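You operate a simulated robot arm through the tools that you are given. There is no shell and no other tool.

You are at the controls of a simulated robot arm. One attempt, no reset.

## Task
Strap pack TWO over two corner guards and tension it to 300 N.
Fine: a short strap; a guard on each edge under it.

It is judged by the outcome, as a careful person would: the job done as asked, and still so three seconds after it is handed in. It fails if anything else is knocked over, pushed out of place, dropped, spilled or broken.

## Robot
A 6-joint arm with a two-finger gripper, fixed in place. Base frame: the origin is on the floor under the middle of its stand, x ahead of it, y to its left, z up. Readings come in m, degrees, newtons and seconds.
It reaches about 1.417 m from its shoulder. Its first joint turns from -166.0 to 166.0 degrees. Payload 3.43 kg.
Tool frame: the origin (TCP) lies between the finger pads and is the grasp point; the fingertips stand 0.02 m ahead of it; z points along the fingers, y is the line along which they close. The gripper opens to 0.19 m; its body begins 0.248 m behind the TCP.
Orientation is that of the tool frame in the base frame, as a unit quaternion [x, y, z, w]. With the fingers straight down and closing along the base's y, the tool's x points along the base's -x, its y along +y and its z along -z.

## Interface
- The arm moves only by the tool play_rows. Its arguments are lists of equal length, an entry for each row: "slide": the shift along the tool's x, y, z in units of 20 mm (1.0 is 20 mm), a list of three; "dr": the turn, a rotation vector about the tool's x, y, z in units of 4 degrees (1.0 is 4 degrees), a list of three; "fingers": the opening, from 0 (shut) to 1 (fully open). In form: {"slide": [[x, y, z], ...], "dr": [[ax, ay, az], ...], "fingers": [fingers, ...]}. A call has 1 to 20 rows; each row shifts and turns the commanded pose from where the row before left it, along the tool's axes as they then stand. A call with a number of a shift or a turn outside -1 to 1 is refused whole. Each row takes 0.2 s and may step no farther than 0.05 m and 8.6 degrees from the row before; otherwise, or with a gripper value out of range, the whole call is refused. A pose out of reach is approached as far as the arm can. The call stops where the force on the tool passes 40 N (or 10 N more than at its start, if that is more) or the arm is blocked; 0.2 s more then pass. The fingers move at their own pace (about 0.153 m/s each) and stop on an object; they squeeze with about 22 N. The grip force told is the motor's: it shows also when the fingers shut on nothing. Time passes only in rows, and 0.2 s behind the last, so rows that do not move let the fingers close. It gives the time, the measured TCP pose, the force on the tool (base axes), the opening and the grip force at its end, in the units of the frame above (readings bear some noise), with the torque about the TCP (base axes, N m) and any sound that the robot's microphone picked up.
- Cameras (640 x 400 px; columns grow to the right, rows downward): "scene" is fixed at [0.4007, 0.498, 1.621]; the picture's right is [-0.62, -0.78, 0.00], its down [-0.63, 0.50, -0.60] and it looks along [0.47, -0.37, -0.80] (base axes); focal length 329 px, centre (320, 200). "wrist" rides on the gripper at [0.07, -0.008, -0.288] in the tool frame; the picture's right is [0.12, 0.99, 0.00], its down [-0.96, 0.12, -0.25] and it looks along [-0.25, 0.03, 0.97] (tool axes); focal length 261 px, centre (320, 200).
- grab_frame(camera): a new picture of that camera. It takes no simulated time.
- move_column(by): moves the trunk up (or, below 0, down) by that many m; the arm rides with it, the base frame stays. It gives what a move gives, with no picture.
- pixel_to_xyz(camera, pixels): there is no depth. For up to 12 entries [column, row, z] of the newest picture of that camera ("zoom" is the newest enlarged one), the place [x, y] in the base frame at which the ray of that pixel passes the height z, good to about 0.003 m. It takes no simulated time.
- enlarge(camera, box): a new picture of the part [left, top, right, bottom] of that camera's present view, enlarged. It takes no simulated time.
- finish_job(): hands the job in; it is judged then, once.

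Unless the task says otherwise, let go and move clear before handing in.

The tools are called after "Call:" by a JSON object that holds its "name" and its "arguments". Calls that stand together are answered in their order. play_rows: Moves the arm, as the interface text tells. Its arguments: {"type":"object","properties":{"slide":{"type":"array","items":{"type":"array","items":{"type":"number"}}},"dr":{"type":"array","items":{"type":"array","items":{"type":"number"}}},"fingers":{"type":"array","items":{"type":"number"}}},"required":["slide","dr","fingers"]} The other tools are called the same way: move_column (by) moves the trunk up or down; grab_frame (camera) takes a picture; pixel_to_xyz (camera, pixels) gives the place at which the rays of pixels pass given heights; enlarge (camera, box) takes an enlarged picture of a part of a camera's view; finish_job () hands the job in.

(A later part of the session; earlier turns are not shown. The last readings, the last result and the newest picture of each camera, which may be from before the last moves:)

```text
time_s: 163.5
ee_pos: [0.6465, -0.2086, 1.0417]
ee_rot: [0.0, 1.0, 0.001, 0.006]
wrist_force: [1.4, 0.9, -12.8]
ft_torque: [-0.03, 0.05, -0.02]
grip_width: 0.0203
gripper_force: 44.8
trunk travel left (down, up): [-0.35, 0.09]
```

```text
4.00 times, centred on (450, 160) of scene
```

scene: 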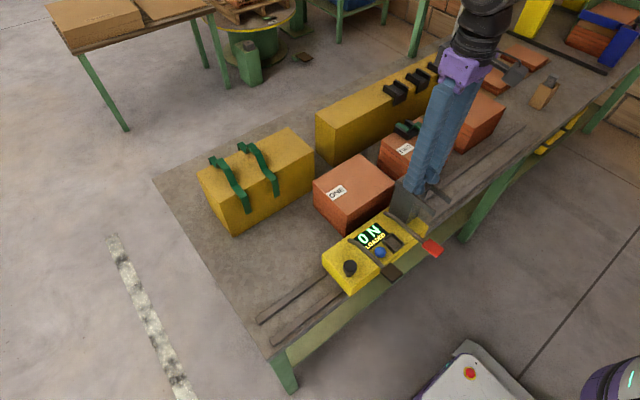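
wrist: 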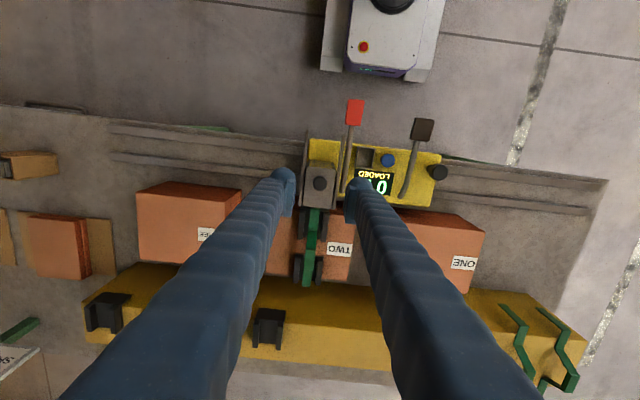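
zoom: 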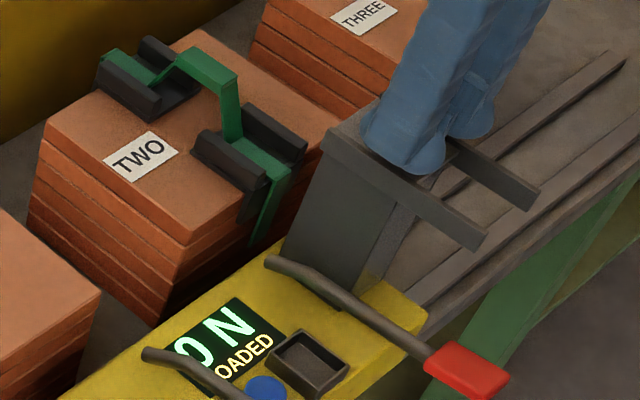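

LOADED is back, so the lid just covers the seal. That gives a safe test: with the lid open (EMPTY) no seal can be crimped, so I'll open it, release, and try a full red stroke.

Call:
{"name": "play_rows", "arguments": {"slide": [[0.1, 0, 0], [0.2, 0, 0], [0.2, 0, 0], [0.2, 0, 0], [0.2, 0, 0], [0, 0, 0], [0, 0, 0], [0, 0, 0], [0, 0, -0.4], [0, 0, -0.8], [0, 0, -1], [0, 0, -1], [0, 0, -1]], "dr": [[0, 0, 0], [0, 0, 0], [0, 0, 0], [0, 0, 0], [0, 0, 0], [0, 0, 0], [0, 0, 0], [0, 0, 0], [0, 0, 0], [0, 0, 0], [0, 0, 0], [0, 0, 0], [0, 0, 0]], "fingers": [0.05, 0.05, 0.05, 0.05, 0.05, 0.05, 0.3, 0.3, 0.3, 0.3, 0.3, 0.3, 0.3]}}

Call:
{"name": "grab_frame", "arguments": {"camera": "wrist"}}

Call:
{"name": "enlarge", "arguments": {"camera": "wrist", "box": [250, 100, 420, 260]}}

Call:
{"name": "enlarge", "arguments": {"camera": "scene", "box": [400, 110, 500, 210]}}

```text
time_s: 166.3
ee_pos: [0.6252, -0.2092, 1.1267]
ee_rot: [-0.001, 1.0, 0.002, 0.007]
wrist_force: [0.5, 0.2, 0.3]
ft_torque: [0.01, -0.04, 0.0]
grip_width: 0.0567
gripper_force: 0.1
trunk travel left (down, up): [-0.35, 0.09]
```

```text
taken
```

wrist: 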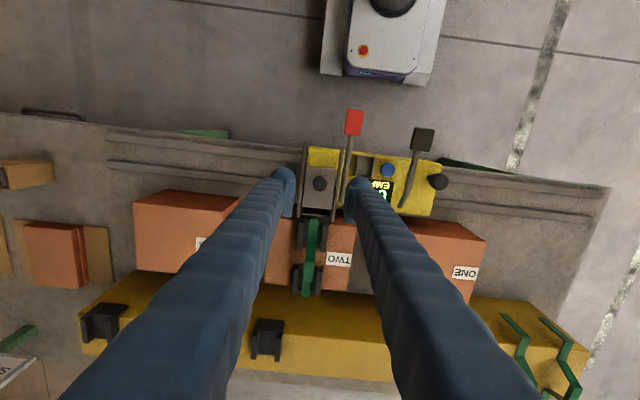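

```text
2.50 times, centred on (335, 180) of wrist
```

zoom: 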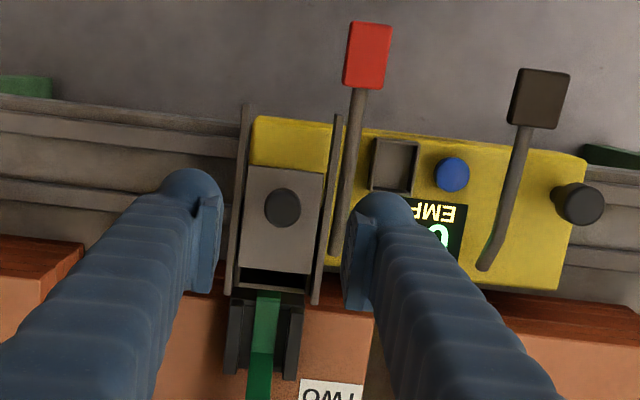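

```text
4.00 times, centred on (450, 160) of scene
```

zoom: 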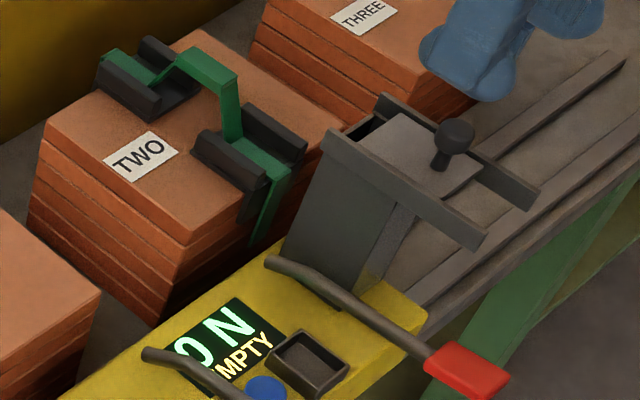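

The lid stays open and EMPTY shows. I'll move over the red pad and press it in steps.

Call:
{"name": "play_rows", "arguments": {"slide": [[0.8, 0.6, 0], [0.8, 0.6, 0], [0.8, 0.6, 0], [0.8, 0.6, 0], [0.8, 0.6, 0], [0.85, 0.62, 0], [0, 0, 1], [0, 0, 1], [0, 0, 1], [0, 0, 1], [0, 0, 1], [0, 0, 1], [0, 0, 1], [0, 0, 1], [0, 0, 0.4], [0, 0, 0]], "dr": [[0, 0, 0], [0, 0, 0], [0, 0, 0], [0, 0, 0], [0, 0, 0], [0, 0, 0], [0, 0, 0], [0, 0, 0], [0, 0, 0], [0, 0, 0], [0, 0, 0], [0, 0, 0], [0, 0, 0], [0, 0, 0], [0, 0, 0], [0, 0, 0]], "fingers": [0.2, 0.1, 0, 0, 0, 0, 0, 0, 0, 0, 0, 0, 0, 0, 0, 0]}}

Call:
{"name": "enlarge", "arguments": {"camera": "scene", "box": [390, 110, 510, 240]}}

Call:
{"name": "enlarge", "arguments": {"camera": "wrist", "box": [240, 120, 400, 240]}}

```text
time_s: 169.7
ee_pos: [0.5298, -0.1361, 0.9563]
ee_rot: [0.0, 1.0, 0.002, 0.007]
wrist_force: [-0.4, 0.1, -0.5]
ft_torque: [0.01, 0.02, 0.01]
grip_width: 0.0001
gripper_force: 21.9
trunk travel left (down, up): [-0.35, 0.09]
```

```text
3.08 times, centred on (450, 175) of scene
```

zoom: 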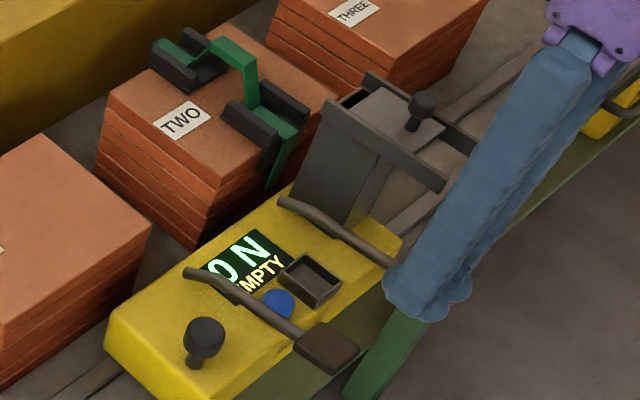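

```text
3.33 times, centred on (320, 180) of wrist
```

zoom: 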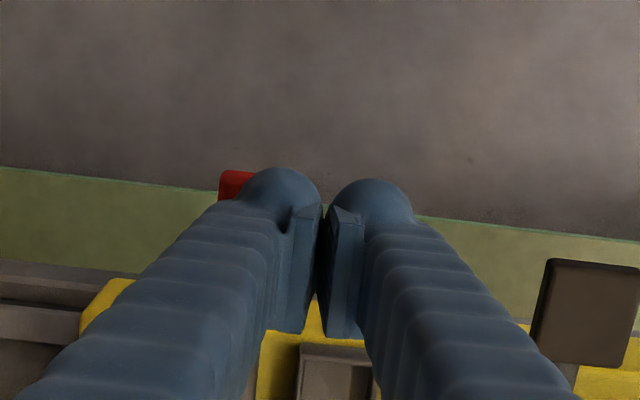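

Call:
{"name": "play_rows", "arguments": {"slide": [[0, 0, 0.4], [0, 0, 0.4], [0, 0, 0.4], [0, 0, 0.2], [0, 0, 0]], "dr": [[0, 0, 0], [0, 0, 0], [0, 0, 0], [0, 0, 0], [0, 0, 0]], "fingers": [0, 0, 0, 0, 0]}}

Call:
{"name": "enlarge", "arguments": {"camera": "scene", "box": [390, 110, 510, 240]}}

```text
time_s: 170.9
ee_pos: [0.5301, -0.1364, 0.9289]
ee_rot: [0.0, 1.0, 0.001, 0.007]
wrist_force: [-3.6, 1.3, 4.5]
ft_torque: [-0.02, 0.07, -0.03]
grip_width: 0.0
gripper_force: 22.2
trunk travel left (down, up): [-0.35, 0.09]
```

```text
3.08 times, centred on (450, 175) of scene
```

zoom: 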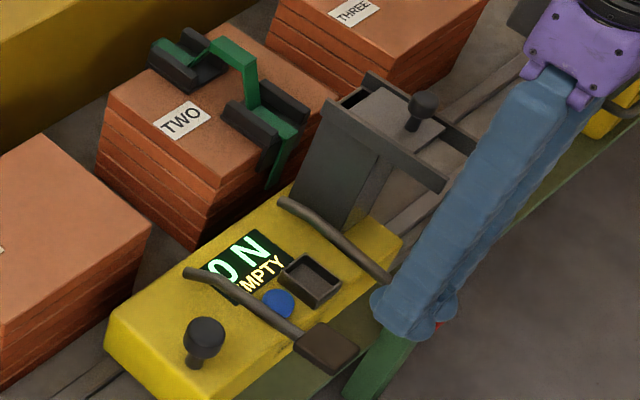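

Call:
{"name": "play_rows", "arguments": {"slide": [[0.15, 0, 0.3], [0, 0, 0.3], [0, 0, 0.2], [0, 0, 0]], "dr": [[0, 0, 0], [0, 0, 0], [0, 0, 0], [0, 0, 0]], "fingers": [0, 0, 0, 0]}}

Call:
{"name": "enlarge", "arguments": {"camera": "scene", "box": [390, 110, 510, 240]}}

```text
time_s: 171.9
ee_pos: [0.528, -0.1359, 0.9124]
ee_rot: [0.0, 1.0, 0.001, 0.006]
wrist_force: [2.3, -1.4, 6.5]
ft_torque: [-0.05, -0.09, 0.03]
grip_width: 0.0002
gripper_force: 21.8
trunk travel left (down, up): [-0.35, 0.09]
```

```text
3.08 times, centred on (450, 175) of scene
```

zoom: 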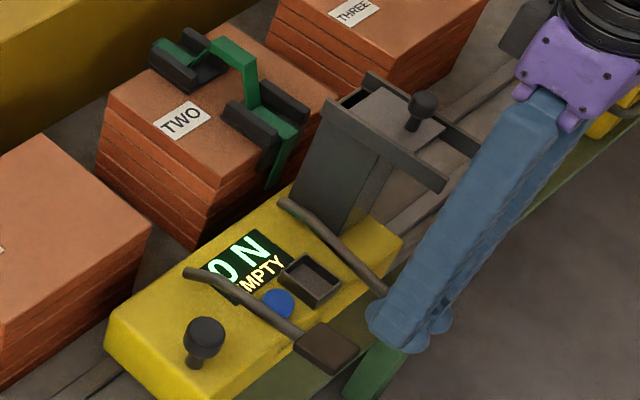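

Call:
{"name": "play_rows", "arguments": {"slide": [[0, 0, 0.15], [0, 0, 0.1], [0, 0, 0.1], [0, 0, 0]], "dr": [[0, 0, 0], [0, 0, 0], [0, 0, 0], [0, 0, 0]], "fingers": [0, 0, 0, 0]}}

Call:
{"name": "enlarge", "arguments": {"camera": "scene", "box": [390, 110, 510, 240]}}

```text
time_s: 172.9
ee_pos: [0.5282, -0.1356, 0.9054]
ee_rot: [0.0, 1.0, 0.001, 0.007]
wrist_force: [1.5, -2.2, 6.5]
ft_torque: [-0.09, -0.13, 0.01]
grip_width: 0.0
gripper_force: 21.9
trunk travel left (down, up): [-0.35, 0.09]
```

```text
3.08 times, centred on (450, 175) of scene
```

zoom: 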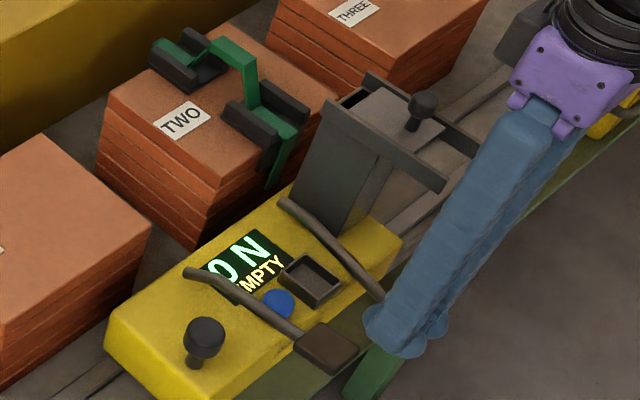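

Call:
{"name": "play_rows", "arguments": {"slide": [[0, 0, 0.1], [0, 0, 0.1], [0, 0, 0.1], [0, 0, 0]], "dr": [[0, 0, 0], [0, 0, 0], [0, 0, 0], [0, 0, 0]], "fingers": [0, 0, 0, 0]}}

Call:
{"name": "enlarge", "arguments": {"camera": "scene", "box": [390, 110, 510, 240]}}

```text
time_s: 173.9
ee_pos: [0.5293, -0.1359, 0.8988]
ee_rot: [0.0, 1.0, 0.001, 0.007]
wrist_force: [2.9, 0.9, 14.4]
ft_torque: [-0.13, -0.26, 0.05]
grip_width: 0.0001
gripper_force: 22.1
trunk travel left (down, up): [-0.35, 0.09]
```

```text
3.08 times, centred on (450, 175) of scene
```

zoom: 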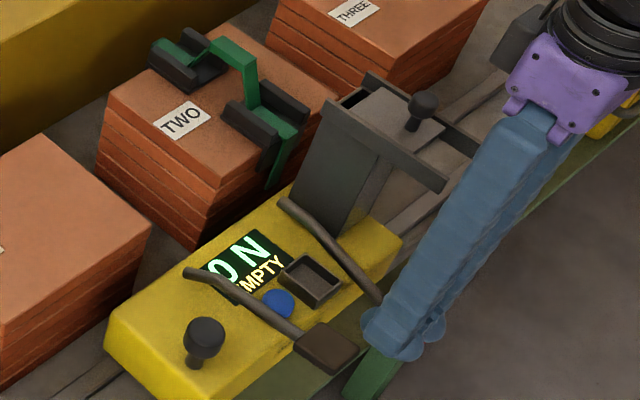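

The red stroke reached its stop with no change on the display. The remaining control is the blue button, and with the lid open it can't waste the seal. I'll rise, open the gripper wide and locate the button for a single-finger press.

Call:
{"name": "play_rows", "arguments": {"slide": [[0, 0, -0.5], [0, 0, -1], [0, 0, -1], [0, 0, -1], [0, 0, -1], [0, 0, -1], [0, 0, -1], [0, 0, -1], [0, 0, -1], [0, 0, -1], [0, 0, -1], [0, 0, 0]], "dr": [[0, 0, 0], [0, 0, 0], [0, 0, 0], [0, 0, 0], [0, 0, 0], [0, 0, 0], [0, 0, 0], [0, 0, 0], [0, 0, 0], [0, 0, 0], [0, 0, 0], [0, 0, 0]], "fingers": [0, 0, 0, 0, 0, 0.5, 1, 1, 1, 1, 1, 1]}}

Call:
{"name": "play_rows", "arguments": {"slide": [[-0.5, 0.9, 0], [-0.5, 0.9, 0], [-0.5, 0.9, 0], [-0.5, 0.9, 0], [-0.5, 0.9, 0], [-0.5, 0.9, 0], [-0.5, 0.9, 0], [-0.4, 0.9, 0], [0, 0.9, 0], [0, 0.6, 0], [0, 0, 0]], "dr": [[0, 0, 0], [0, 0, 0], [0, 0, 0], [0, 0, 0], [0, 0, 0], [0, 0, 0], [0, 0, 0], [0, 0, 0], [0, 0, 0], [0, 0, 0], [0, 0, 0]], "fingers": [1, 1, 1, 1, 1, 1, 1, 1, 1, 1, 1]}}

Call:
{"name": "grab_frame", "arguments": {"camera": "wrist"}}

Call:
{"name": "enlarge", "arguments": {"camera": "wrist", "box": [160, 100, 340, 240]}}

Call:
{"name": "enlarge", "arguments": {"camera": "scene", "box": [370, 110, 510, 260]}}

```text
time_s: 176.5
ee_pos: [0.5256, -0.1369, 1.1103]
ee_rot: [0.001, 1.0, 0.001, 0.007]
wrist_force: [-0.4, -0.1, 1.3]
ft_torque: [0.02, 0.02, -0.03]
grip_width: 0.1902
gripper_force: 0.1
trunk travel left (down, up): [-0.35, 0.09]
```

```text
time_s: 178.9
ee_pos: [0.6021, 0.0373, 1.1108]
ee_rot: [0.0, 1.0, 0.0, 0.007]
wrist_force: [0.1, -0.3, 0.2]
ft_torque: [0.0, 0.0, -0.02]
grip_width: 0.1899
gripper_force: 0.0
trunk travel left (down, up): [-0.35, 0.09]
```

```text
taken
```

wrist: 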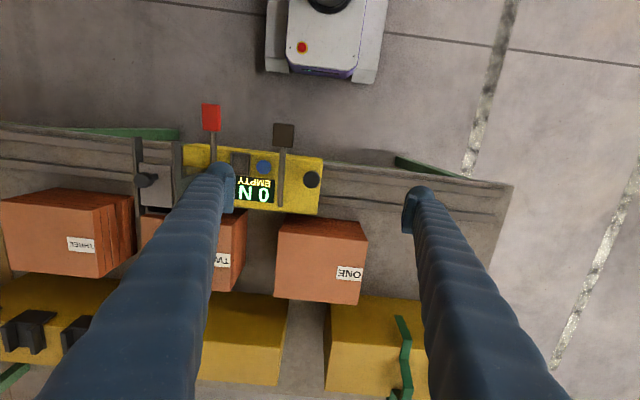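

```text
2.86 times, centred on (250, 170) of wrist
```

zoom: 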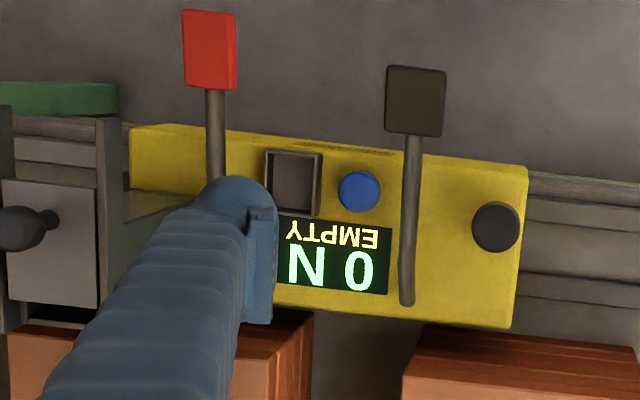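

```text
2.67 times, centred on (440, 185) of scene
```

zoom: 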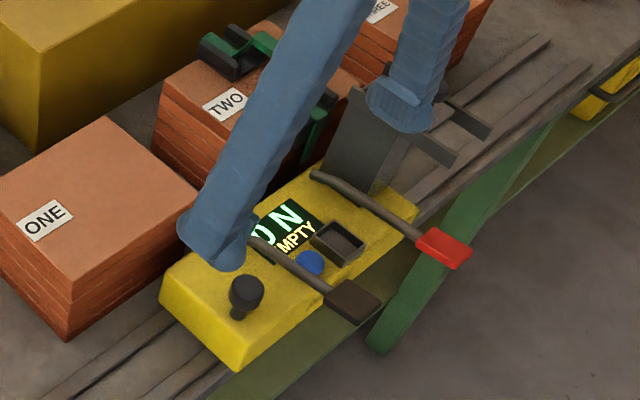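

Call:
{"name": "pixel_to_xyz", "arguments": {"camera": "wrist", "pixels": [[263.6, 166.9, 0.9], [263.6, 166.9, 0.92], [222, 175, 1.1], [230.5, 163, 0.91], [250, 163.5, 0.91], [280, 166, 0.93]]}}

Call:
{"name": "pixel_to_xyz", "arguments": {"camera": "scene", "pixels": [[436.3, 208.6, 0.9], [436.3, 208.6, 0.92]]}}

```text
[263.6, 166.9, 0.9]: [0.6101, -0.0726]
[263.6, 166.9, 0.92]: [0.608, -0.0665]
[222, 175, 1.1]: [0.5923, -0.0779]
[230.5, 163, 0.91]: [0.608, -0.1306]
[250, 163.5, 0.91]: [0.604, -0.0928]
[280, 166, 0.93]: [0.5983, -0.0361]
```

```text
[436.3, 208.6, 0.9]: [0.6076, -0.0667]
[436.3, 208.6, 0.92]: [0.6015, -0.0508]
```

The blue button is near (0.610,-0.075), with the tray edge at y≈-0.093 and the black rod at y≈-0.036. I'll bring the lower-y finger down over it, biased slightly away from the tray.

Call:
{"name": "play_rows", "arguments": {"slide": [[-0.42, 0.25, 0], [0, 0, 1], [0, 0, 1], [0, 0, 1], [0, 0, 1], [0, 0, 1], [0, 0, 1], [0, 0, 1], [0, 0, 1], [0, 0, 0.5], [0, 0, 0]], "dr": [[0, 0, 0], [0, 0, 0], [0, 0, 0], [0, 0, 0], [0, 0, 0], [0, 0, 0], [0, 0, 0], [0, 0, 0], [0, 0, 0], [0, 0, 0], [0, 0, 0]], "fingers": [1, 1, 1, 1, 1, 1, 1, 1, 1, 1, 1]}}

Call:
{"name": "enlarge", "arguments": {"camera": "scene", "box": [390, 160, 490, 250]}}

Call:
{"name": "enlarge", "arguments": {"camera": "wrist", "box": [120, 120, 320, 280]}}

```text
time_s: 181.3
ee_pos: [0.6144, 0.0426, 0.9414]
ee_rot: [0.0, 1.0, 0.001, 0.006]
wrist_force: [0.0, -0.1, 0.5]
ft_torque: [-0.01, -0.07, 0.0]
grip_width: 0.1902
gripper_force: 0.1
trunk travel left (down, up): [-0.35, 0.09]
```

```text
4.44 times, centred on (440, 205) of scene
```

zoom: 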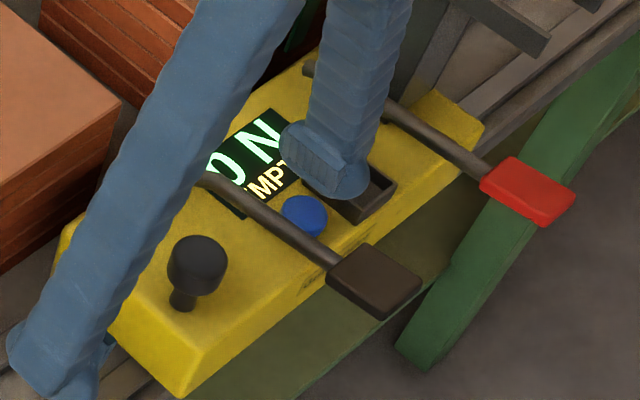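

```text
2.50 times, centred on (220, 200) of wrist
```

zoom: 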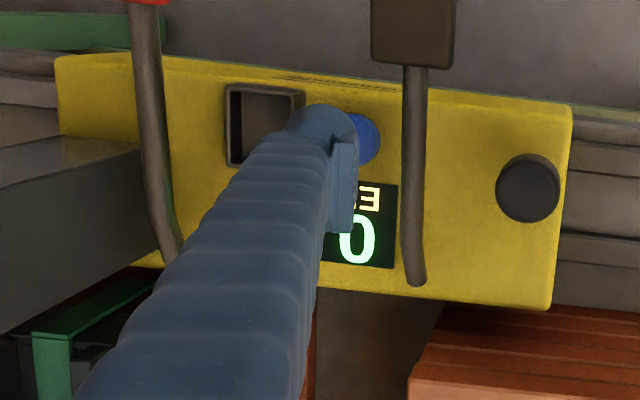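

Call:
{"name": "pixel_to_xyz", "arguments": {"camera": "zoom", "pixels": [[360, 138, 0.895], [360, 138, 0.905], [322, 135, 0.935], [302, 95, 0.905], [302, 165, 0.905], [408, 140, 0.925]]}}

```text
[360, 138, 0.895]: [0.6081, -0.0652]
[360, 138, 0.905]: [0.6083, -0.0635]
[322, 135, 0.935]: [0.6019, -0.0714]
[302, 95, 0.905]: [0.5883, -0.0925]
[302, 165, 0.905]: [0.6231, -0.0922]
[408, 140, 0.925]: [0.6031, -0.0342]
```

The fingertip sits ~10 mm short of the button in x. I'll shift +x 9 mm and +y 4 mm, then press down gently.

Call:
{"name": "play_rows", "arguments": {"slide": [[-0.45, 0.15, 0], [0, 0, 0.3], [0, 0, 0.2], [0, 0, 0]], "dr": [[0, 0, 0], [0, 0, 0], [0, 0, 0], [0, 0, 0]], "fingers": [1, 1, 1, 1]}}

Call:
{"name": "enlarge", "arguments": {"camera": "scene", "box": [390, 160, 490, 250]}}

Call:
{"name": "enlarge", "arguments": {"camera": "wrist", "box": [120, 120, 320, 280]}}

```text
time_s: 182.3
ee_pos: [0.6236, 0.0452, 0.9311]
ee_rot: [0.0, 1.0, 0.001, 0.007]
wrist_force: [0.0, 0.6, 0.2]
ft_torque: [0.0, 0.02, -0.01]
grip_width: 0.1901
gripper_force: 0.1
trunk travel left (down, up): [-0.35, 0.09]
```

```text
4.44 times, centred on (440, 205) of scene
```

zoom: 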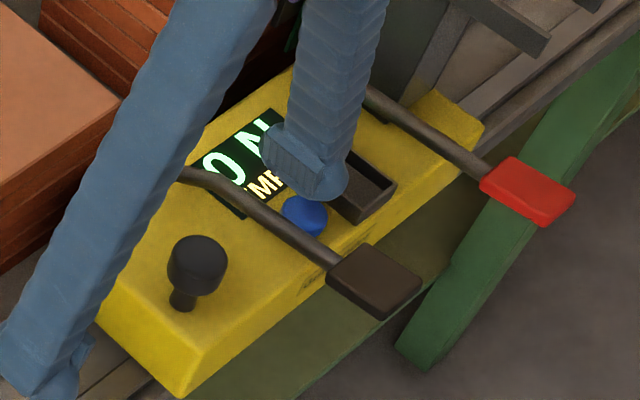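

```text
2.50 times, centred on (220, 200) of wrist
```

zoom: 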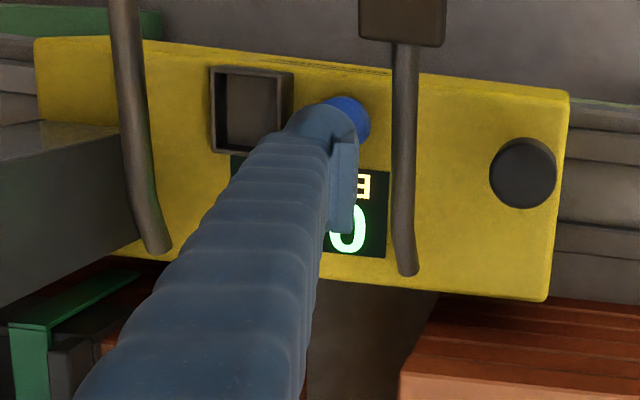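

Call:
{"name": "pixel_to_xyz", "arguments": {"camera": "zoom", "pixels": [[325, 128, 0.928], [346, 120, 0.9], [371, 122, 0.9], [292, 105, 0.91], [405, 125, 0.925], [393, 125, 0.925], [345, 97, 0.9], [340, 230, 0.93]]}}

```text
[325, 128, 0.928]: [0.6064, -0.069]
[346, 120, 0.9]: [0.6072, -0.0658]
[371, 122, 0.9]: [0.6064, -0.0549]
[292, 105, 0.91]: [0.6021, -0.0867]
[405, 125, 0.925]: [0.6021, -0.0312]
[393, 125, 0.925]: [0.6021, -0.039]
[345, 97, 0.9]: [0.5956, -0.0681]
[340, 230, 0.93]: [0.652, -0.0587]
```

By this measurement the fingertip (0.606,-0.069) is over the button (≈0.610,-0.069). I'll press down in small steps.

Call:
{"name": "play_rows", "arguments": {"slide": [[-0.12, 0, 0.15], [0, 0, 0.15], [0, 0, 0.1], [0, 0, 0]], "dr": [[0, 0, 0], [0, 0, 0], [0, 0, 0], [0, 0, 0]], "fingers": [1, 1, 1, 1]}}

Call:
{"name": "enlarge", "arguments": {"camera": "scene", "box": [390, 160, 490, 250]}}

```text
time_s: 183.3
ee_pos: [0.6257, 0.0458, 0.9213]
ee_rot: [0.0, 1.0, 0.001, 0.007]
wrist_force: [0.1, 0.5, -0.6]
ft_torque: [0.0, 0.0, 0.04]
grip_width: 0.1898
gripper_force: 0.0
trunk travel left (down, up): [-0.35, 0.09]
```

```text
4.44 times, centred on (440, 205) of scene
```

zoom: 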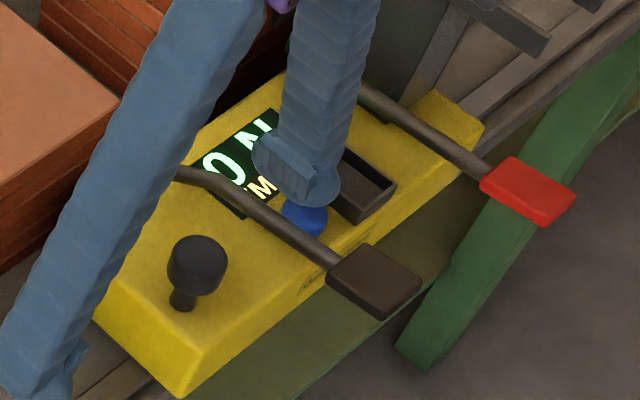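

Call:
{"name": "play_rows", "arguments": {"slide": [[0, 0, 0.1], [0, 0, 0.1], [0, 0, 0.1], [0, 0, 0]], "dr": [[0, 0, 0], [0, 0, 0], [0, 0, 0], [0, 0, 0]], "fingers": [1, 1, 1, 1]}}

Call:
{"name": "enlarge", "arguments": {"camera": "scene", "box": [390, 160, 490, 250]}}

```text
time_s: 184.3
ee_pos: [0.6266, 0.0463, 0.9173]
ee_rot: [-0.001, 1.0, 0.001, 0.007]
wrist_force: [0.1, 0.4, 1.0]
ft_torque: [-0.02, -0.02, 0.01]
grip_width: 0.1903
gripper_force: 0.0
trunk travel left (down, up): [-0.35, 0.09]
```

```text
4.44 times, centred on (440, 205) of scene
```

zoom: 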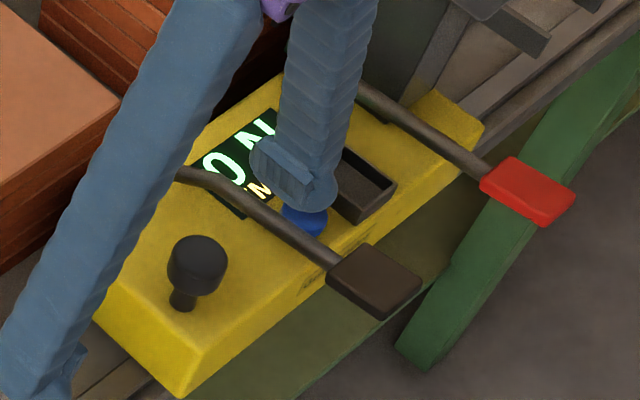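

Call:
{"name": "play_rows", "arguments": {"slide": [[0, 0.1, 0.1], [0, 0, 0.1], [0, 0, 0]], "dr": [[0, 0, 0], [0, 0, 0], [0, 0, 0]], "fingers": [1, 1, 1]}}

Call:
{"name": "enlarge", "arguments": {"camera": "scene", "box": [390, 160, 490, 250]}}

Call:
{"name": "enlarge", "arguments": {"camera": "wrist", "box": [120, 100, 320, 260]}}

```text
time_s: 185.1
ee_pos: [0.6259, 0.0478, 0.9119]
ee_rot: [0.0, 1.0, 0.002, 0.006]
wrist_force: [-0.1, -0.3, 0.0]
ft_torque: [0.0, 0.0, -0.01]
grip_width: 0.1902
gripper_force: 0.1
trunk travel left (down, up): [-0.35, 0.09]
```

```text
4.44 times, centred on (440, 205) of scene
```

zoom: 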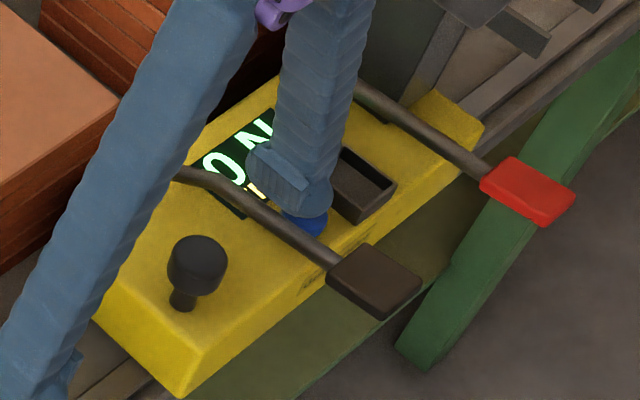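

```text
2.50 times, centred on (220, 180) of wrist
```

zoom: 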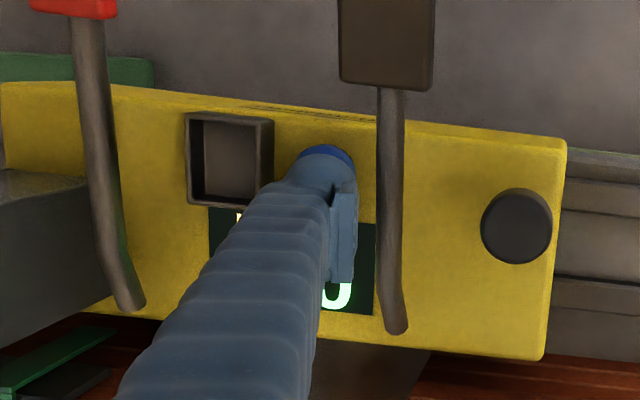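

No contact yet at tip z≈0.892, and the button peeks out on the near side. I'll shift 4 mm toward -x and lower further.

Call:
{"name": "play_rows", "arguments": {"slide": [[0.2, 0, 0.1], [0, 0, 0.1], [0, 0, 0.1], [0, 0, 0]], "dr": [[0, 0, 0], [0, 0, 0], [0, 0, 0], [0, 0, 0]], "fingers": [1, 1, 1, 1]}}

Call:
{"name": "enlarge", "arguments": {"camera": "scene", "box": [390, 160, 490, 250]}}

```text
time_s: 186.1
ee_pos: [0.6222, 0.0476, 0.9074]
ee_rot: [0.0, 1.0, 0.001, 0.008]
wrist_force: [-0.1, -0.7, -0.6]
ft_torque: [-0.01, 0.01, -0.05]
grip_width: 0.1897
gripper_force: 0.1
trunk travel left (down, up): [-0.35, 0.09]
```

```text
4.44 times, centred on (440, 205) of scene
```

zoom: 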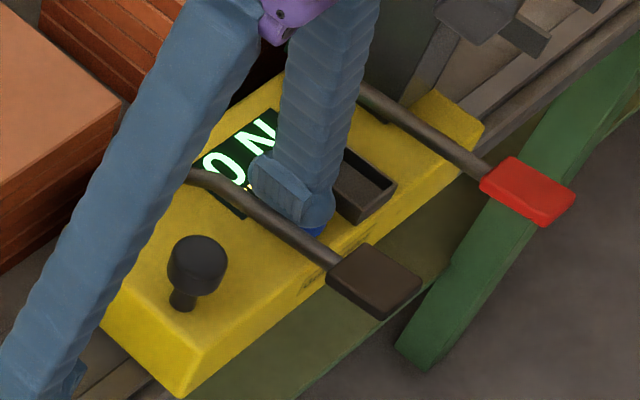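

Call:
{"name": "play_rows", "arguments": {"slide": [[0, 0, 0.1], [0, 0, 0.1], [0, 0, 0]], "dr": [[0, 0, 0], [0, 0, 0], [0, 0, 0]], "fingers": [1, 1, 1]}}

Call:
{"name": "enlarge", "arguments": {"camera": "scene", "box": [390, 160, 490, 250]}}

```text
time_s: 186.9
ee_pos: [0.6222, 0.047, 0.9023]
ee_rot: [-0.001, 1.0, 0.001, 0.007]
wrist_force: [0.4, 0.1, -0.2]
ft_torque: [-0.01, 0.0, 0.0]
grip_width: 0.1898
gripper_force: 0.1
trunk travel left (down, up): [-0.35, 0.09]
```

```text
4.44 times, centred on (440, 205) of scene
```

zoom: 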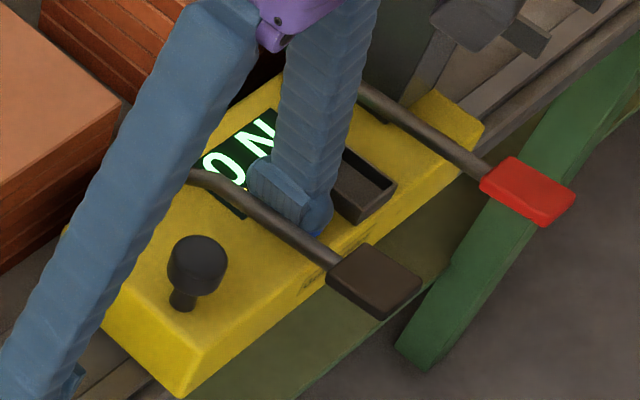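

Call:
{"name": "play_rows", "arguments": {"slide": [[0, 0, 0.1], [0, 0, 0.1], [0, 0, 0]], "dr": [[0, 0, 0], [0, 0, 0], [0, 0, 0]], "fingers": [1, 1, 1]}}

Call:
{"name": "enlarge", "arguments": {"camera": "scene", "box": [350, 160, 490, 290]}}

Call:
{"name": "enlarge", "arguments": {"camera": "wrist", "box": [120, 100, 320, 260]}}

```text
time_s: 187.7
ee_pos: [0.6219, 0.0484, 0.8997]
ee_rot: [0.0, 1.0, 0.001, 0.007]
wrist_force: [-0.4, -0.1, 2.3]
ft_torque: [-0.15, 0.03, -0.03]
grip_width: 0.1899
gripper_force: 0.1
trunk travel left (down, up): [-0.35, 0.09]
```

```text
3.08 times, centred on (420, 225) of scene
```

zoom: 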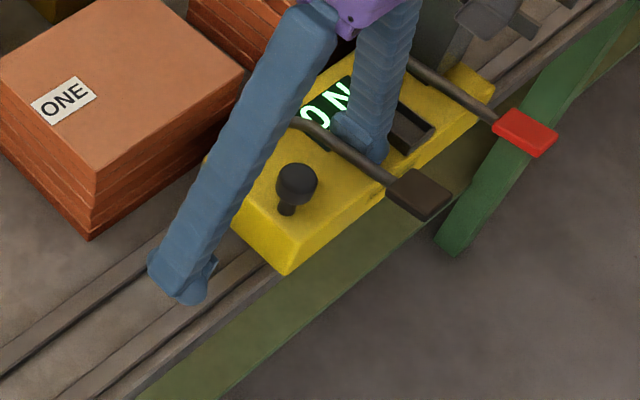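

```text
2.50 times, centred on (220, 180) of wrist
```

zoom: 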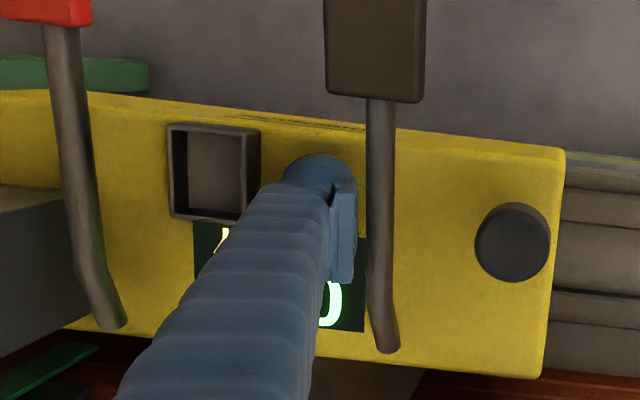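

Contact on the button side (2.3 N, torque matches the low-y finger). I'll press further.

Call:
{"name": "play_rows", "arguments": {"slide": [[0, 0, 0.1], [0, 0, 0.1], [0, 0, 0]], "dr": [[0, 0, 0], [0, 0, 0], [0, 0, 0]], "fingers": [1, 1, 1]}}

Call:
{"name": "enlarge", "arguments": {"camera": "scene", "box": [390, 160, 490, 250]}}

```text
time_s: 188.5
ee_pos: [0.6218, 0.0468, 0.8946]
ee_rot: [0.0, 1.0, 0.001, 0.007]
wrist_force: [0.1, 1.2, 5.2]
ft_torque: [-0.56, 0.05, 0.05]
grip_width: 0.1899
gripper_force: 0.1
trunk travel left (down, up): [-0.35, 0.09]
heard: click
```

```text
4.44 times, centred on (440, 205) of scene
```

zoom: 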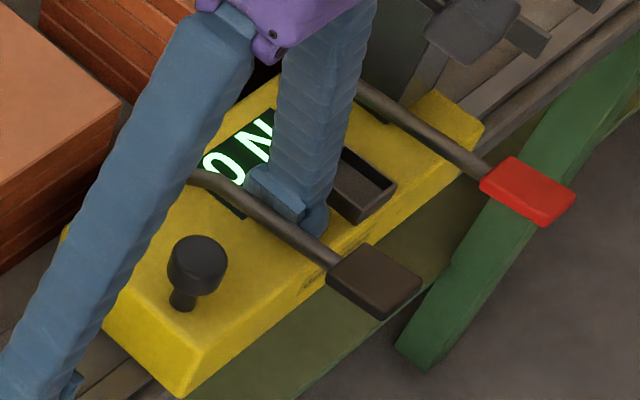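

I heard a click, so the button was pressed. I'll rise and read the display.

Call:
{"name": "play_rows", "arguments": {"slide": [[0, 0, -0.3], [0, 0, -0.7], [0, 0, -1], [0, 0, -1], [0, 0, -1], [0, 0, -1], [0, 0, -1], [0, 0, -1], [0, 0, 0]], "dr": [[0, 0, 0], [0, 0, 0], [0, 0, 0], [0, 0, 0], [0, 0, 0], [0, 0, 0], [0, 0, 0], [0, 0, 0], [0, 0, 0]], "fingers": [1, 1, 1, 1, 1, 1, 1, 1, 1]}}

Call:
{"name": "enlarge", "arguments": {"camera": "scene", "box": [380, 100, 510, 240]}}

Call:
{"name": "enlarge", "arguments": {"camera": "wrist", "box": [120, 100, 340, 280]}}

```text
time_s: 190.5
ee_pos: [0.6217, 0.0471, 1.034]
ee_rot: [0.0, 1.0, 0.001, 0.006]
wrist_force: [-0.9, 0.3, -0.5]
ft_torque: [0.02, 0.01, -0.01]
grip_width: 0.1899
gripper_force: 0.0
trunk travel left (down, up): [-0.35, 0.09]
```

```text
2.86 times, centred on (445, 170) of scene
```

zoom: 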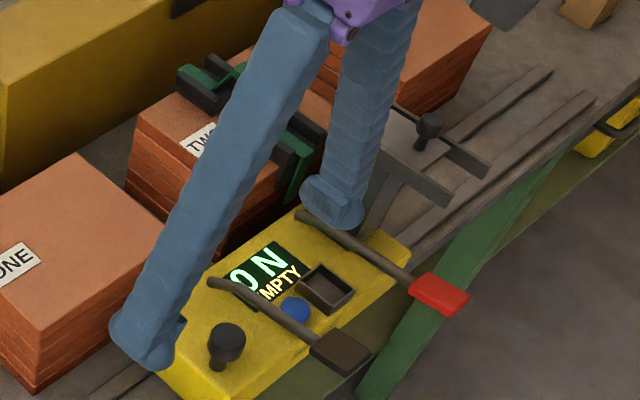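

```text
2.22 times, centred on (230, 190) of wrist
```

zoom: 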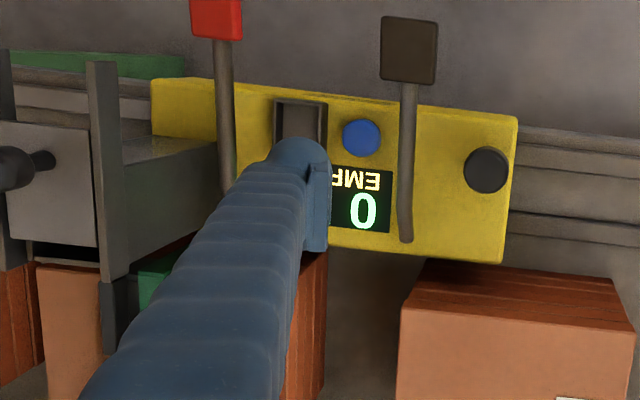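

The display still reads 0 N EMPTY after the click; the button may have reset or set the tension clamp. With the lid still open I'll give the black lever another full stroke and look for a change.

Call:
{"name": "play_rows", "arguments": {"slide": [[0.95, -0.78, 0], [0.95, -0.78, 0], [0.95, -0.78, 0], [0.98, -0.78, 0], [0, 0, 0], [0, 0, 0], [0, 0, 0.9], [0, 0, 0.9], [0, 0, 0.9], [0, 0, 0.7], [0, 0, 0]], "dr": [[0, 0, 0], [0, 0, 0], [0, 0, 0], [0, 0, 0], [0, 0, 0], [0, 0, 0], [0, 0, 0], [0, 0, 0], [0, 0, 0], [0, 0, 0], [0, 0, 0]], "fingers": [0.6, 0.3, 0, 0, 0, 0, 0, 0, 0, 0, 0]}}

Call:
{"name": "enlarge", "arguments": {"camera": "scene", "box": [380, 100, 510, 240]}}

Call:
{"name": "enlarge", "arguments": {"camera": "wrist", "box": [240, 120, 400, 240]}}

```text
time_s: 192.9
ee_pos: [0.5447, -0.0154, 0.966]
ee_rot: [0.0, 1.0, 0.001, 0.008]
wrist_force: [-0.3, 0.5, 0.9]
ft_torque: [-0.01, -0.04, -0.01]
grip_width: 0.0
gripper_force: 21.8
trunk travel left (down, up): [-0.35, 0.09]
```

```text
2.86 times, centred on (445, 170) of scene
```

zoom: 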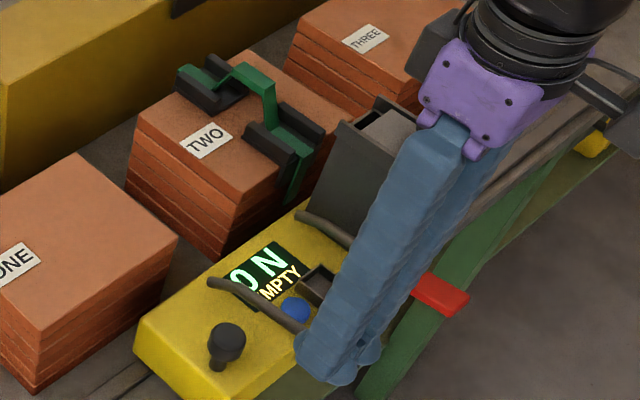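

```text
3.33 times, centred on (320, 180) of wrist
```

zoom: 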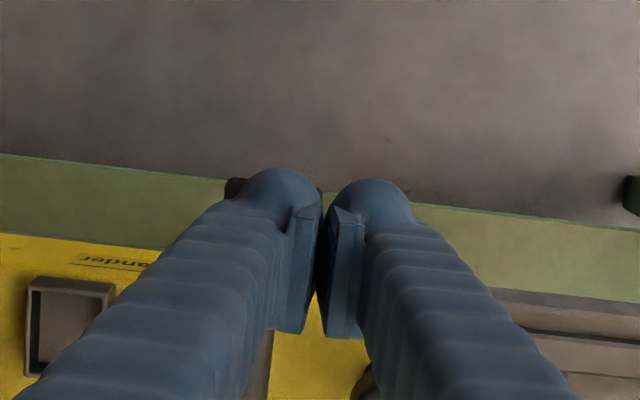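

Call:
{"name": "play_rows", "arguments": {"slide": [[0, 0, 0.6], [0, 0, 0.7], [0, 0, 0.7], [0, 0, 0.6], [0, 0, 0.25], [0, 0, 0]], "dr": [[0, 0, 0], [0, 0, 0], [0, 0, 0], [0, 0, 0], [0, 0, 0], [0, 0, 0]], "fingers": [0, 0, 0, 0, 0, 0]}}

Call:
{"name": "enlarge", "arguments": {"camera": "scene", "box": [380, 100, 510, 240]}}

Call:
{"name": "play_rows", "arguments": {"slide": [[0, 0, -0.6], [0, 0, -0.8], [0, 0, -0.9], [0, 0, -0.9], [0, 0, 0]], "dr": [[0, 0, 0], [0, 0, 0], [0, 0, 0], [0, 0, 0], [0, 0, 0]], "fingers": [0, 0, 0, 0, 0]}}

Call:
{"name": "enlarge", "arguments": {"camera": "scene", "box": [380, 100, 510, 240]}}

```text
time_s: 194.3
ee_pos: [0.5454, -0.0137, 0.9094]
ee_rot: [0.0, 1.0, 0.001, 0.008]
wrist_force: [-5.0, -1.2, 27.5]
ft_torque: [-0.37, -0.25, -0.1]
grip_width: 0.0
gripper_force: 21.8
trunk travel left (down, up): [-0.35, 0.09]
```

```text
2.86 times, centred on (445, 170) of scene
```

zoom: 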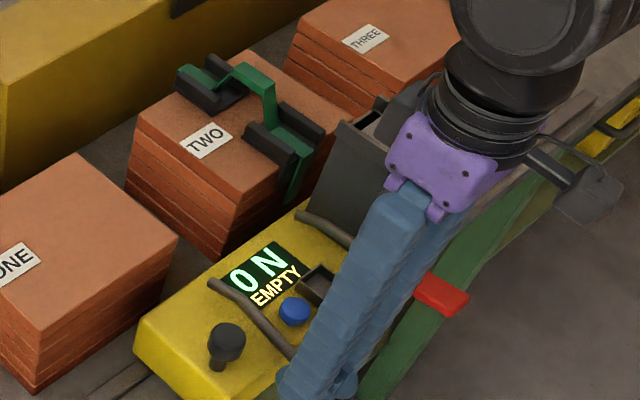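

```text
time_s: 195.5
ee_pos: [0.5434, -0.0153, 0.9726]
ee_rot: [-0.001, 1.0, 0.001, 0.006]
wrist_force: [-0.8, -0.4, 0.0]
ft_torque: [0.02, 0.0, 0.0]
grip_width: 0.0
gripper_force: 22.1
trunk travel left (down, up): [-0.35, 0.09]
```

```text
2.86 times, centred on (445, 170) of scene
```

zoom: 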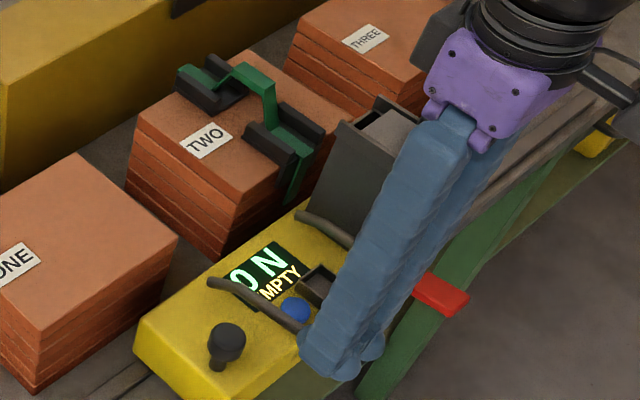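

Still nothing, and no ratchet sound either, so the machine may not consider the strap engaged. I'll go back up and carefully check head-to-strap alignment and seating.

Call:
{"name": "play_rows", "arguments": {"slide": [[0, 0, -1], [0, 0, -1], [0, 0, -1], [0, 0, -1], [0, 0, -1], [-0.6, -0.9, -0.8], [-0.6, -0.9, -0.8], [-0.6, -0.9, -0.8], [-0.6, -0.9, -0.8], [-0.6, -0.9, -0.8], [-0.6, -0.9, -0.8], [-0.6, -0.9, -0.8], [-0.6, -0.9, 0], [-0.6, -0.9, 0], [-0.6, -0.9, 0], [0, 0, 0]], "dr": [[0, 0, 0], [0, 0, 0], [0, 0, 0], [0, 0, 0], [0, 0, 0], [0, 0, 0], [0, 0, 0], [0, 0, 0], [0, 0, 0], [0, 0, 0], [0, 0, 0], [0, 0, 0], [0, 0, 0], [0, 0, 0], [0, 0, 0], [0, 0, 0]], "fingers": [0.2, 0.5, 0.8, 1, 1, 1, 1, 1, 1, 1, 1, 1, 1, 1, 1, 1]}}

Call:
{"name": "grab_frame", "arguments": {"camera": "wrist"}}

Call:
{"name": "enlarge", "arguments": {"camera": "wrist", "box": [230, 110, 410, 260]}}

Call:
{"name": "enlarge", "arguments": {"camera": "scene", "box": [385, 100, 485, 200]}}

```text
time_s: 198.9
ee_pos: [0.6614, -0.1944, 1.1862]
ee_rot: [0.0, 1.0, 0.001, 0.008]
wrist_force: [-0.1, 0.3, -0.9]
ft_torque: [0.04, -0.03, 0.01]
grip_width: 0.19
gripper_force: 0.0
trunk travel left (down, up): [-0.35, 0.09]
```

```text
taken
```

wrist: 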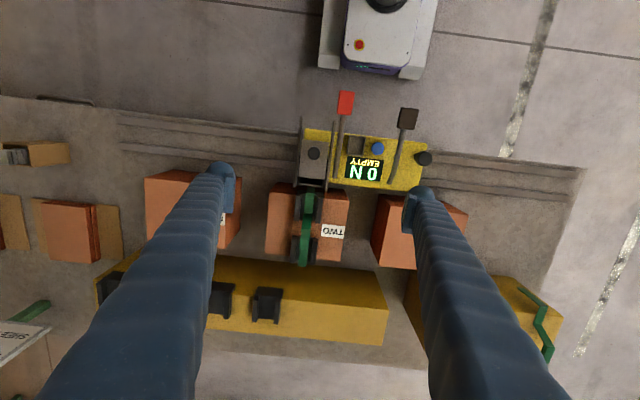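

```text
2.67 times, centred on (320, 185) of wrist
```

zoom: 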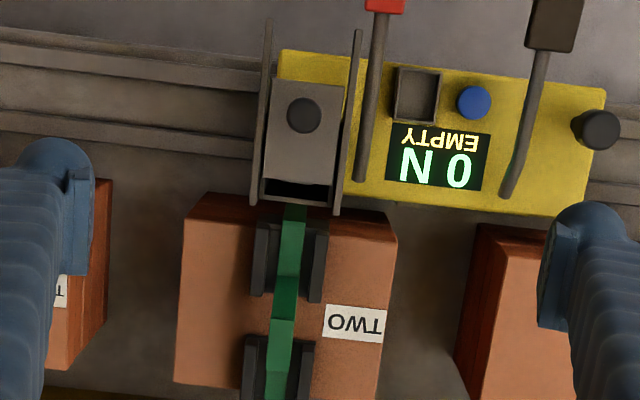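

```text
4.00 times, centred on (435, 150) of scene
```

zoom: 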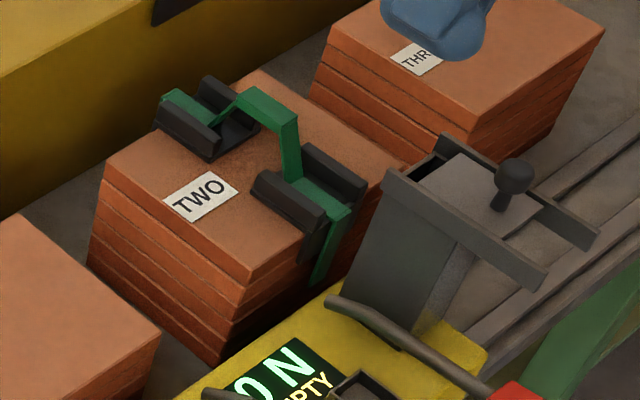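

Call:
{"name": "pixel_to_xyz", "arguments": {"camera": "wrist", "pixels": [[295.5, 186.5, 1.02], [327, 190, 1.02], [314, 153.5, 1.055], [309.9, 191, 0.933], [307, 218, 0.933], [303.5, 255, 0.933], [295, 187.5, 0.925], [324, 185, 0.925]]}}

Call:
{"name": "enlarge", "arguments": {"camera": "wrist", "box": [270, 165, 350, 275]}}

Call:
{"name": "enlarge", "arguments": {"camera": "wrist", "box": [280, 120, 350, 200]}}

```text
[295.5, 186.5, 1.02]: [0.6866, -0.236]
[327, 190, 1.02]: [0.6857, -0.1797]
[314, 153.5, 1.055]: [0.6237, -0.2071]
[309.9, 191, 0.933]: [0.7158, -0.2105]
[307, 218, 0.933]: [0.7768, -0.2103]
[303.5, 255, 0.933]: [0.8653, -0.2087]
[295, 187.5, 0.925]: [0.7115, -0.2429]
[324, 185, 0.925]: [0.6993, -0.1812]
```

```text
3.64 times, centred on (310, 220) of wrist
```

zoom: 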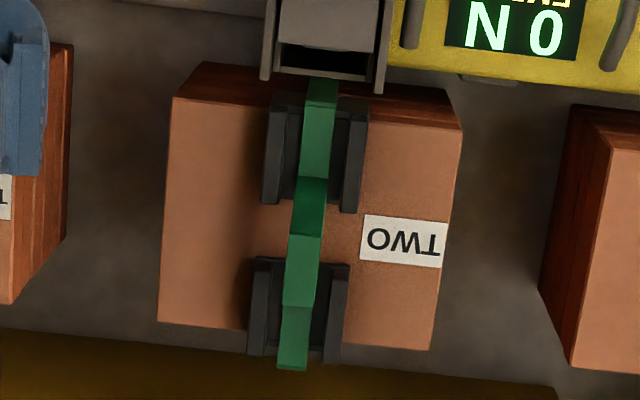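

```text
5.00 times, centred on (315, 160) of wrist
```

zoom: 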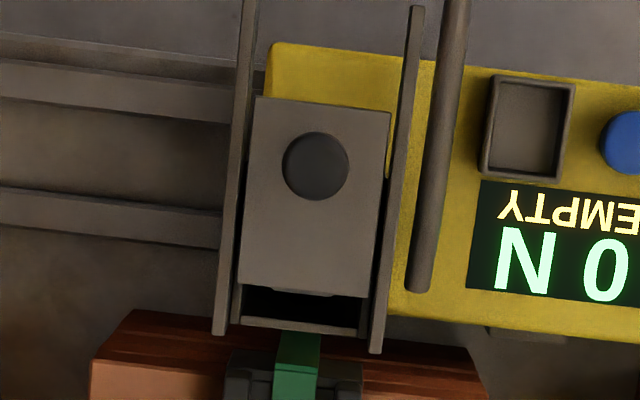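

Alignment of the pillar is within 2 mm, but I notice a small gray piece sticking out of the panel's far side (5× zoom 525,333), below the display. That may be the real strap jaw, so I'll look closer.

Call:
{"name": "enlarge", "arguments": {"camera": "wrist", "box": [330, 165, 400, 205]}}

Call:
{"name": "pixel_to_xyz", "arguments": {"camera": "wrist", "pixels": [[356, 186.6, 0.85], [356, 186.6, 0.88], [349, 186, 0.87], [364, 188, 0.87]]}}

```text
9.14 times, centred on (365, 185) of wrist
```

zoom: 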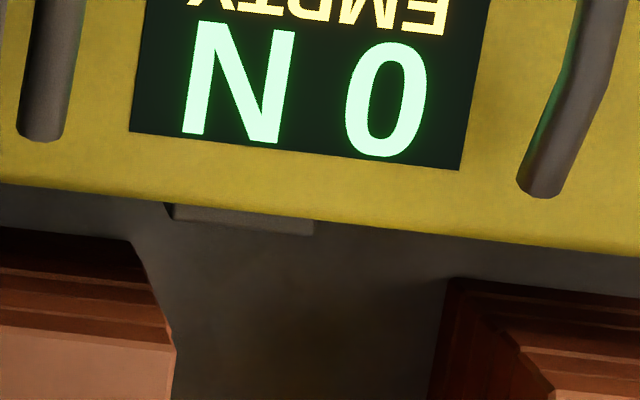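

```text
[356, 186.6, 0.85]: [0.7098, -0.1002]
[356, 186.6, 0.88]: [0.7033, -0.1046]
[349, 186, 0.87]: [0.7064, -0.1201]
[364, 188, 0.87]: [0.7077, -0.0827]
```

A gray nose plate sticks out of the panel's pack-side face, spanning y≈-0.120 to -0.083. That looks like the true tension jaw, with the pillar being only the seal chute. I'll view it from the pack side to confirm.

Call:
{"name": "play_rows", "arguments": {"slide": [[-0.95, 0.47, 0], [-0.95, 0.47, 0], [-0.95, 0.47, 0], [-0.95, 0.47, 0], [-0.95, 0.47, 0], [-0.95, 0.47, 0], [-0.95, 0.47, 0], [-0.95, 0.47, 0], [-0.95, 0.47, 0], [-0.95, 0.47, 0], [0, 0, 0]], "dr": [[0, 0, 0], [0, 0, 0], [0, 0, 0], [0, 0, 0], [0, 0, 0], [0, 0, 0], [0, 0, 0], [0, 0, 0], [0, 0, 0], [0, 0, 0], [0, 0, 0]], "fingers": [1, 1, 1, 1, 1, 1, 1, 1, 1, 1, 1]}}

Call:
{"name": "grab_frame", "arguments": {"camera": "wrist"}}

Call:
{"name": "enlarge", "arguments": {"camera": "wrist", "box": [260, 50, 400, 150]}}

```text
time_s: 201.3
ee_pos: [0.8506, -0.1011, 1.19]
ee_rot: [-0.001, 1.0, 0.002, 0.006]
wrist_force: [0.8, 0.9, 0.1]
ft_torque: [-0.01, -0.01, 0.0]
grip_width: 0.1901
gripper_force: 0.0
trunk travel left (down, up): [-0.35, 0.09]
```

```text
taken
```

wrist: 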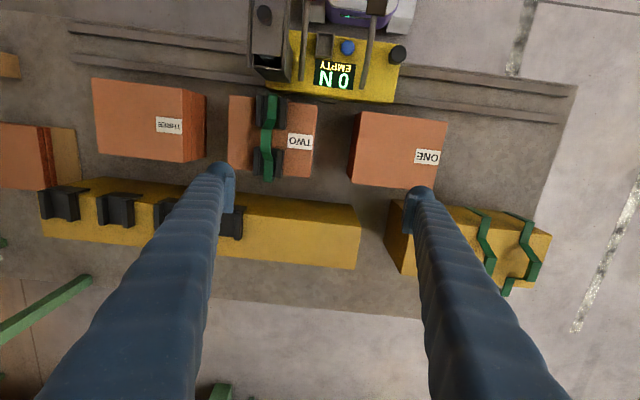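

```text
4.00 times, centred on (330, 100) of wrist
```

zoom: 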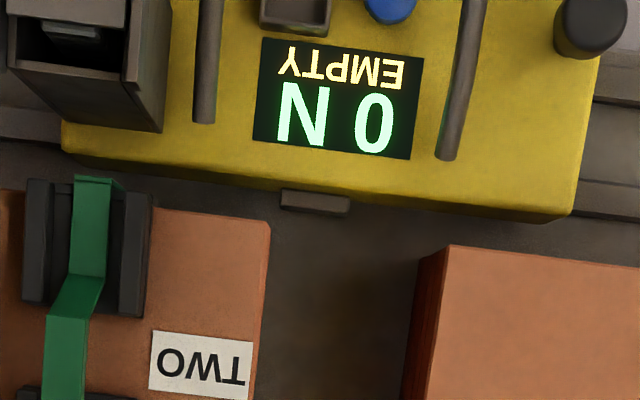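

The nose block is clear at zoom (281–350, 202), centred under the display, and the seal is visible in the chute (70,30). I'll measure the nose and the strap leg.

Call:
{"name": "pixel_to_xyz", "arguments": {"camera": "zoom", "pixels": [[281, 203, 0.85], [350, 210, 0.85], [281, 203, 0.88], [350, 210, 0.88], [74, 178, 0.93], [113, 180, 0.93], [74, 178, 0.88], [113, 180, 0.88], [62, 150, 0.88], [572, 217, 0.88]]}}

```text
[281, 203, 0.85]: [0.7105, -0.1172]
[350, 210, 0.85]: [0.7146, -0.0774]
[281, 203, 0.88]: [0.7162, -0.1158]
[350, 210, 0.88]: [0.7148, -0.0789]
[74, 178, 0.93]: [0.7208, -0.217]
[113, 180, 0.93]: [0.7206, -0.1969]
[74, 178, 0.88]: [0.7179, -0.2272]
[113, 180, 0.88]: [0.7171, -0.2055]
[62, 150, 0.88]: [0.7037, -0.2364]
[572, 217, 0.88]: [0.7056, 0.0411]
```

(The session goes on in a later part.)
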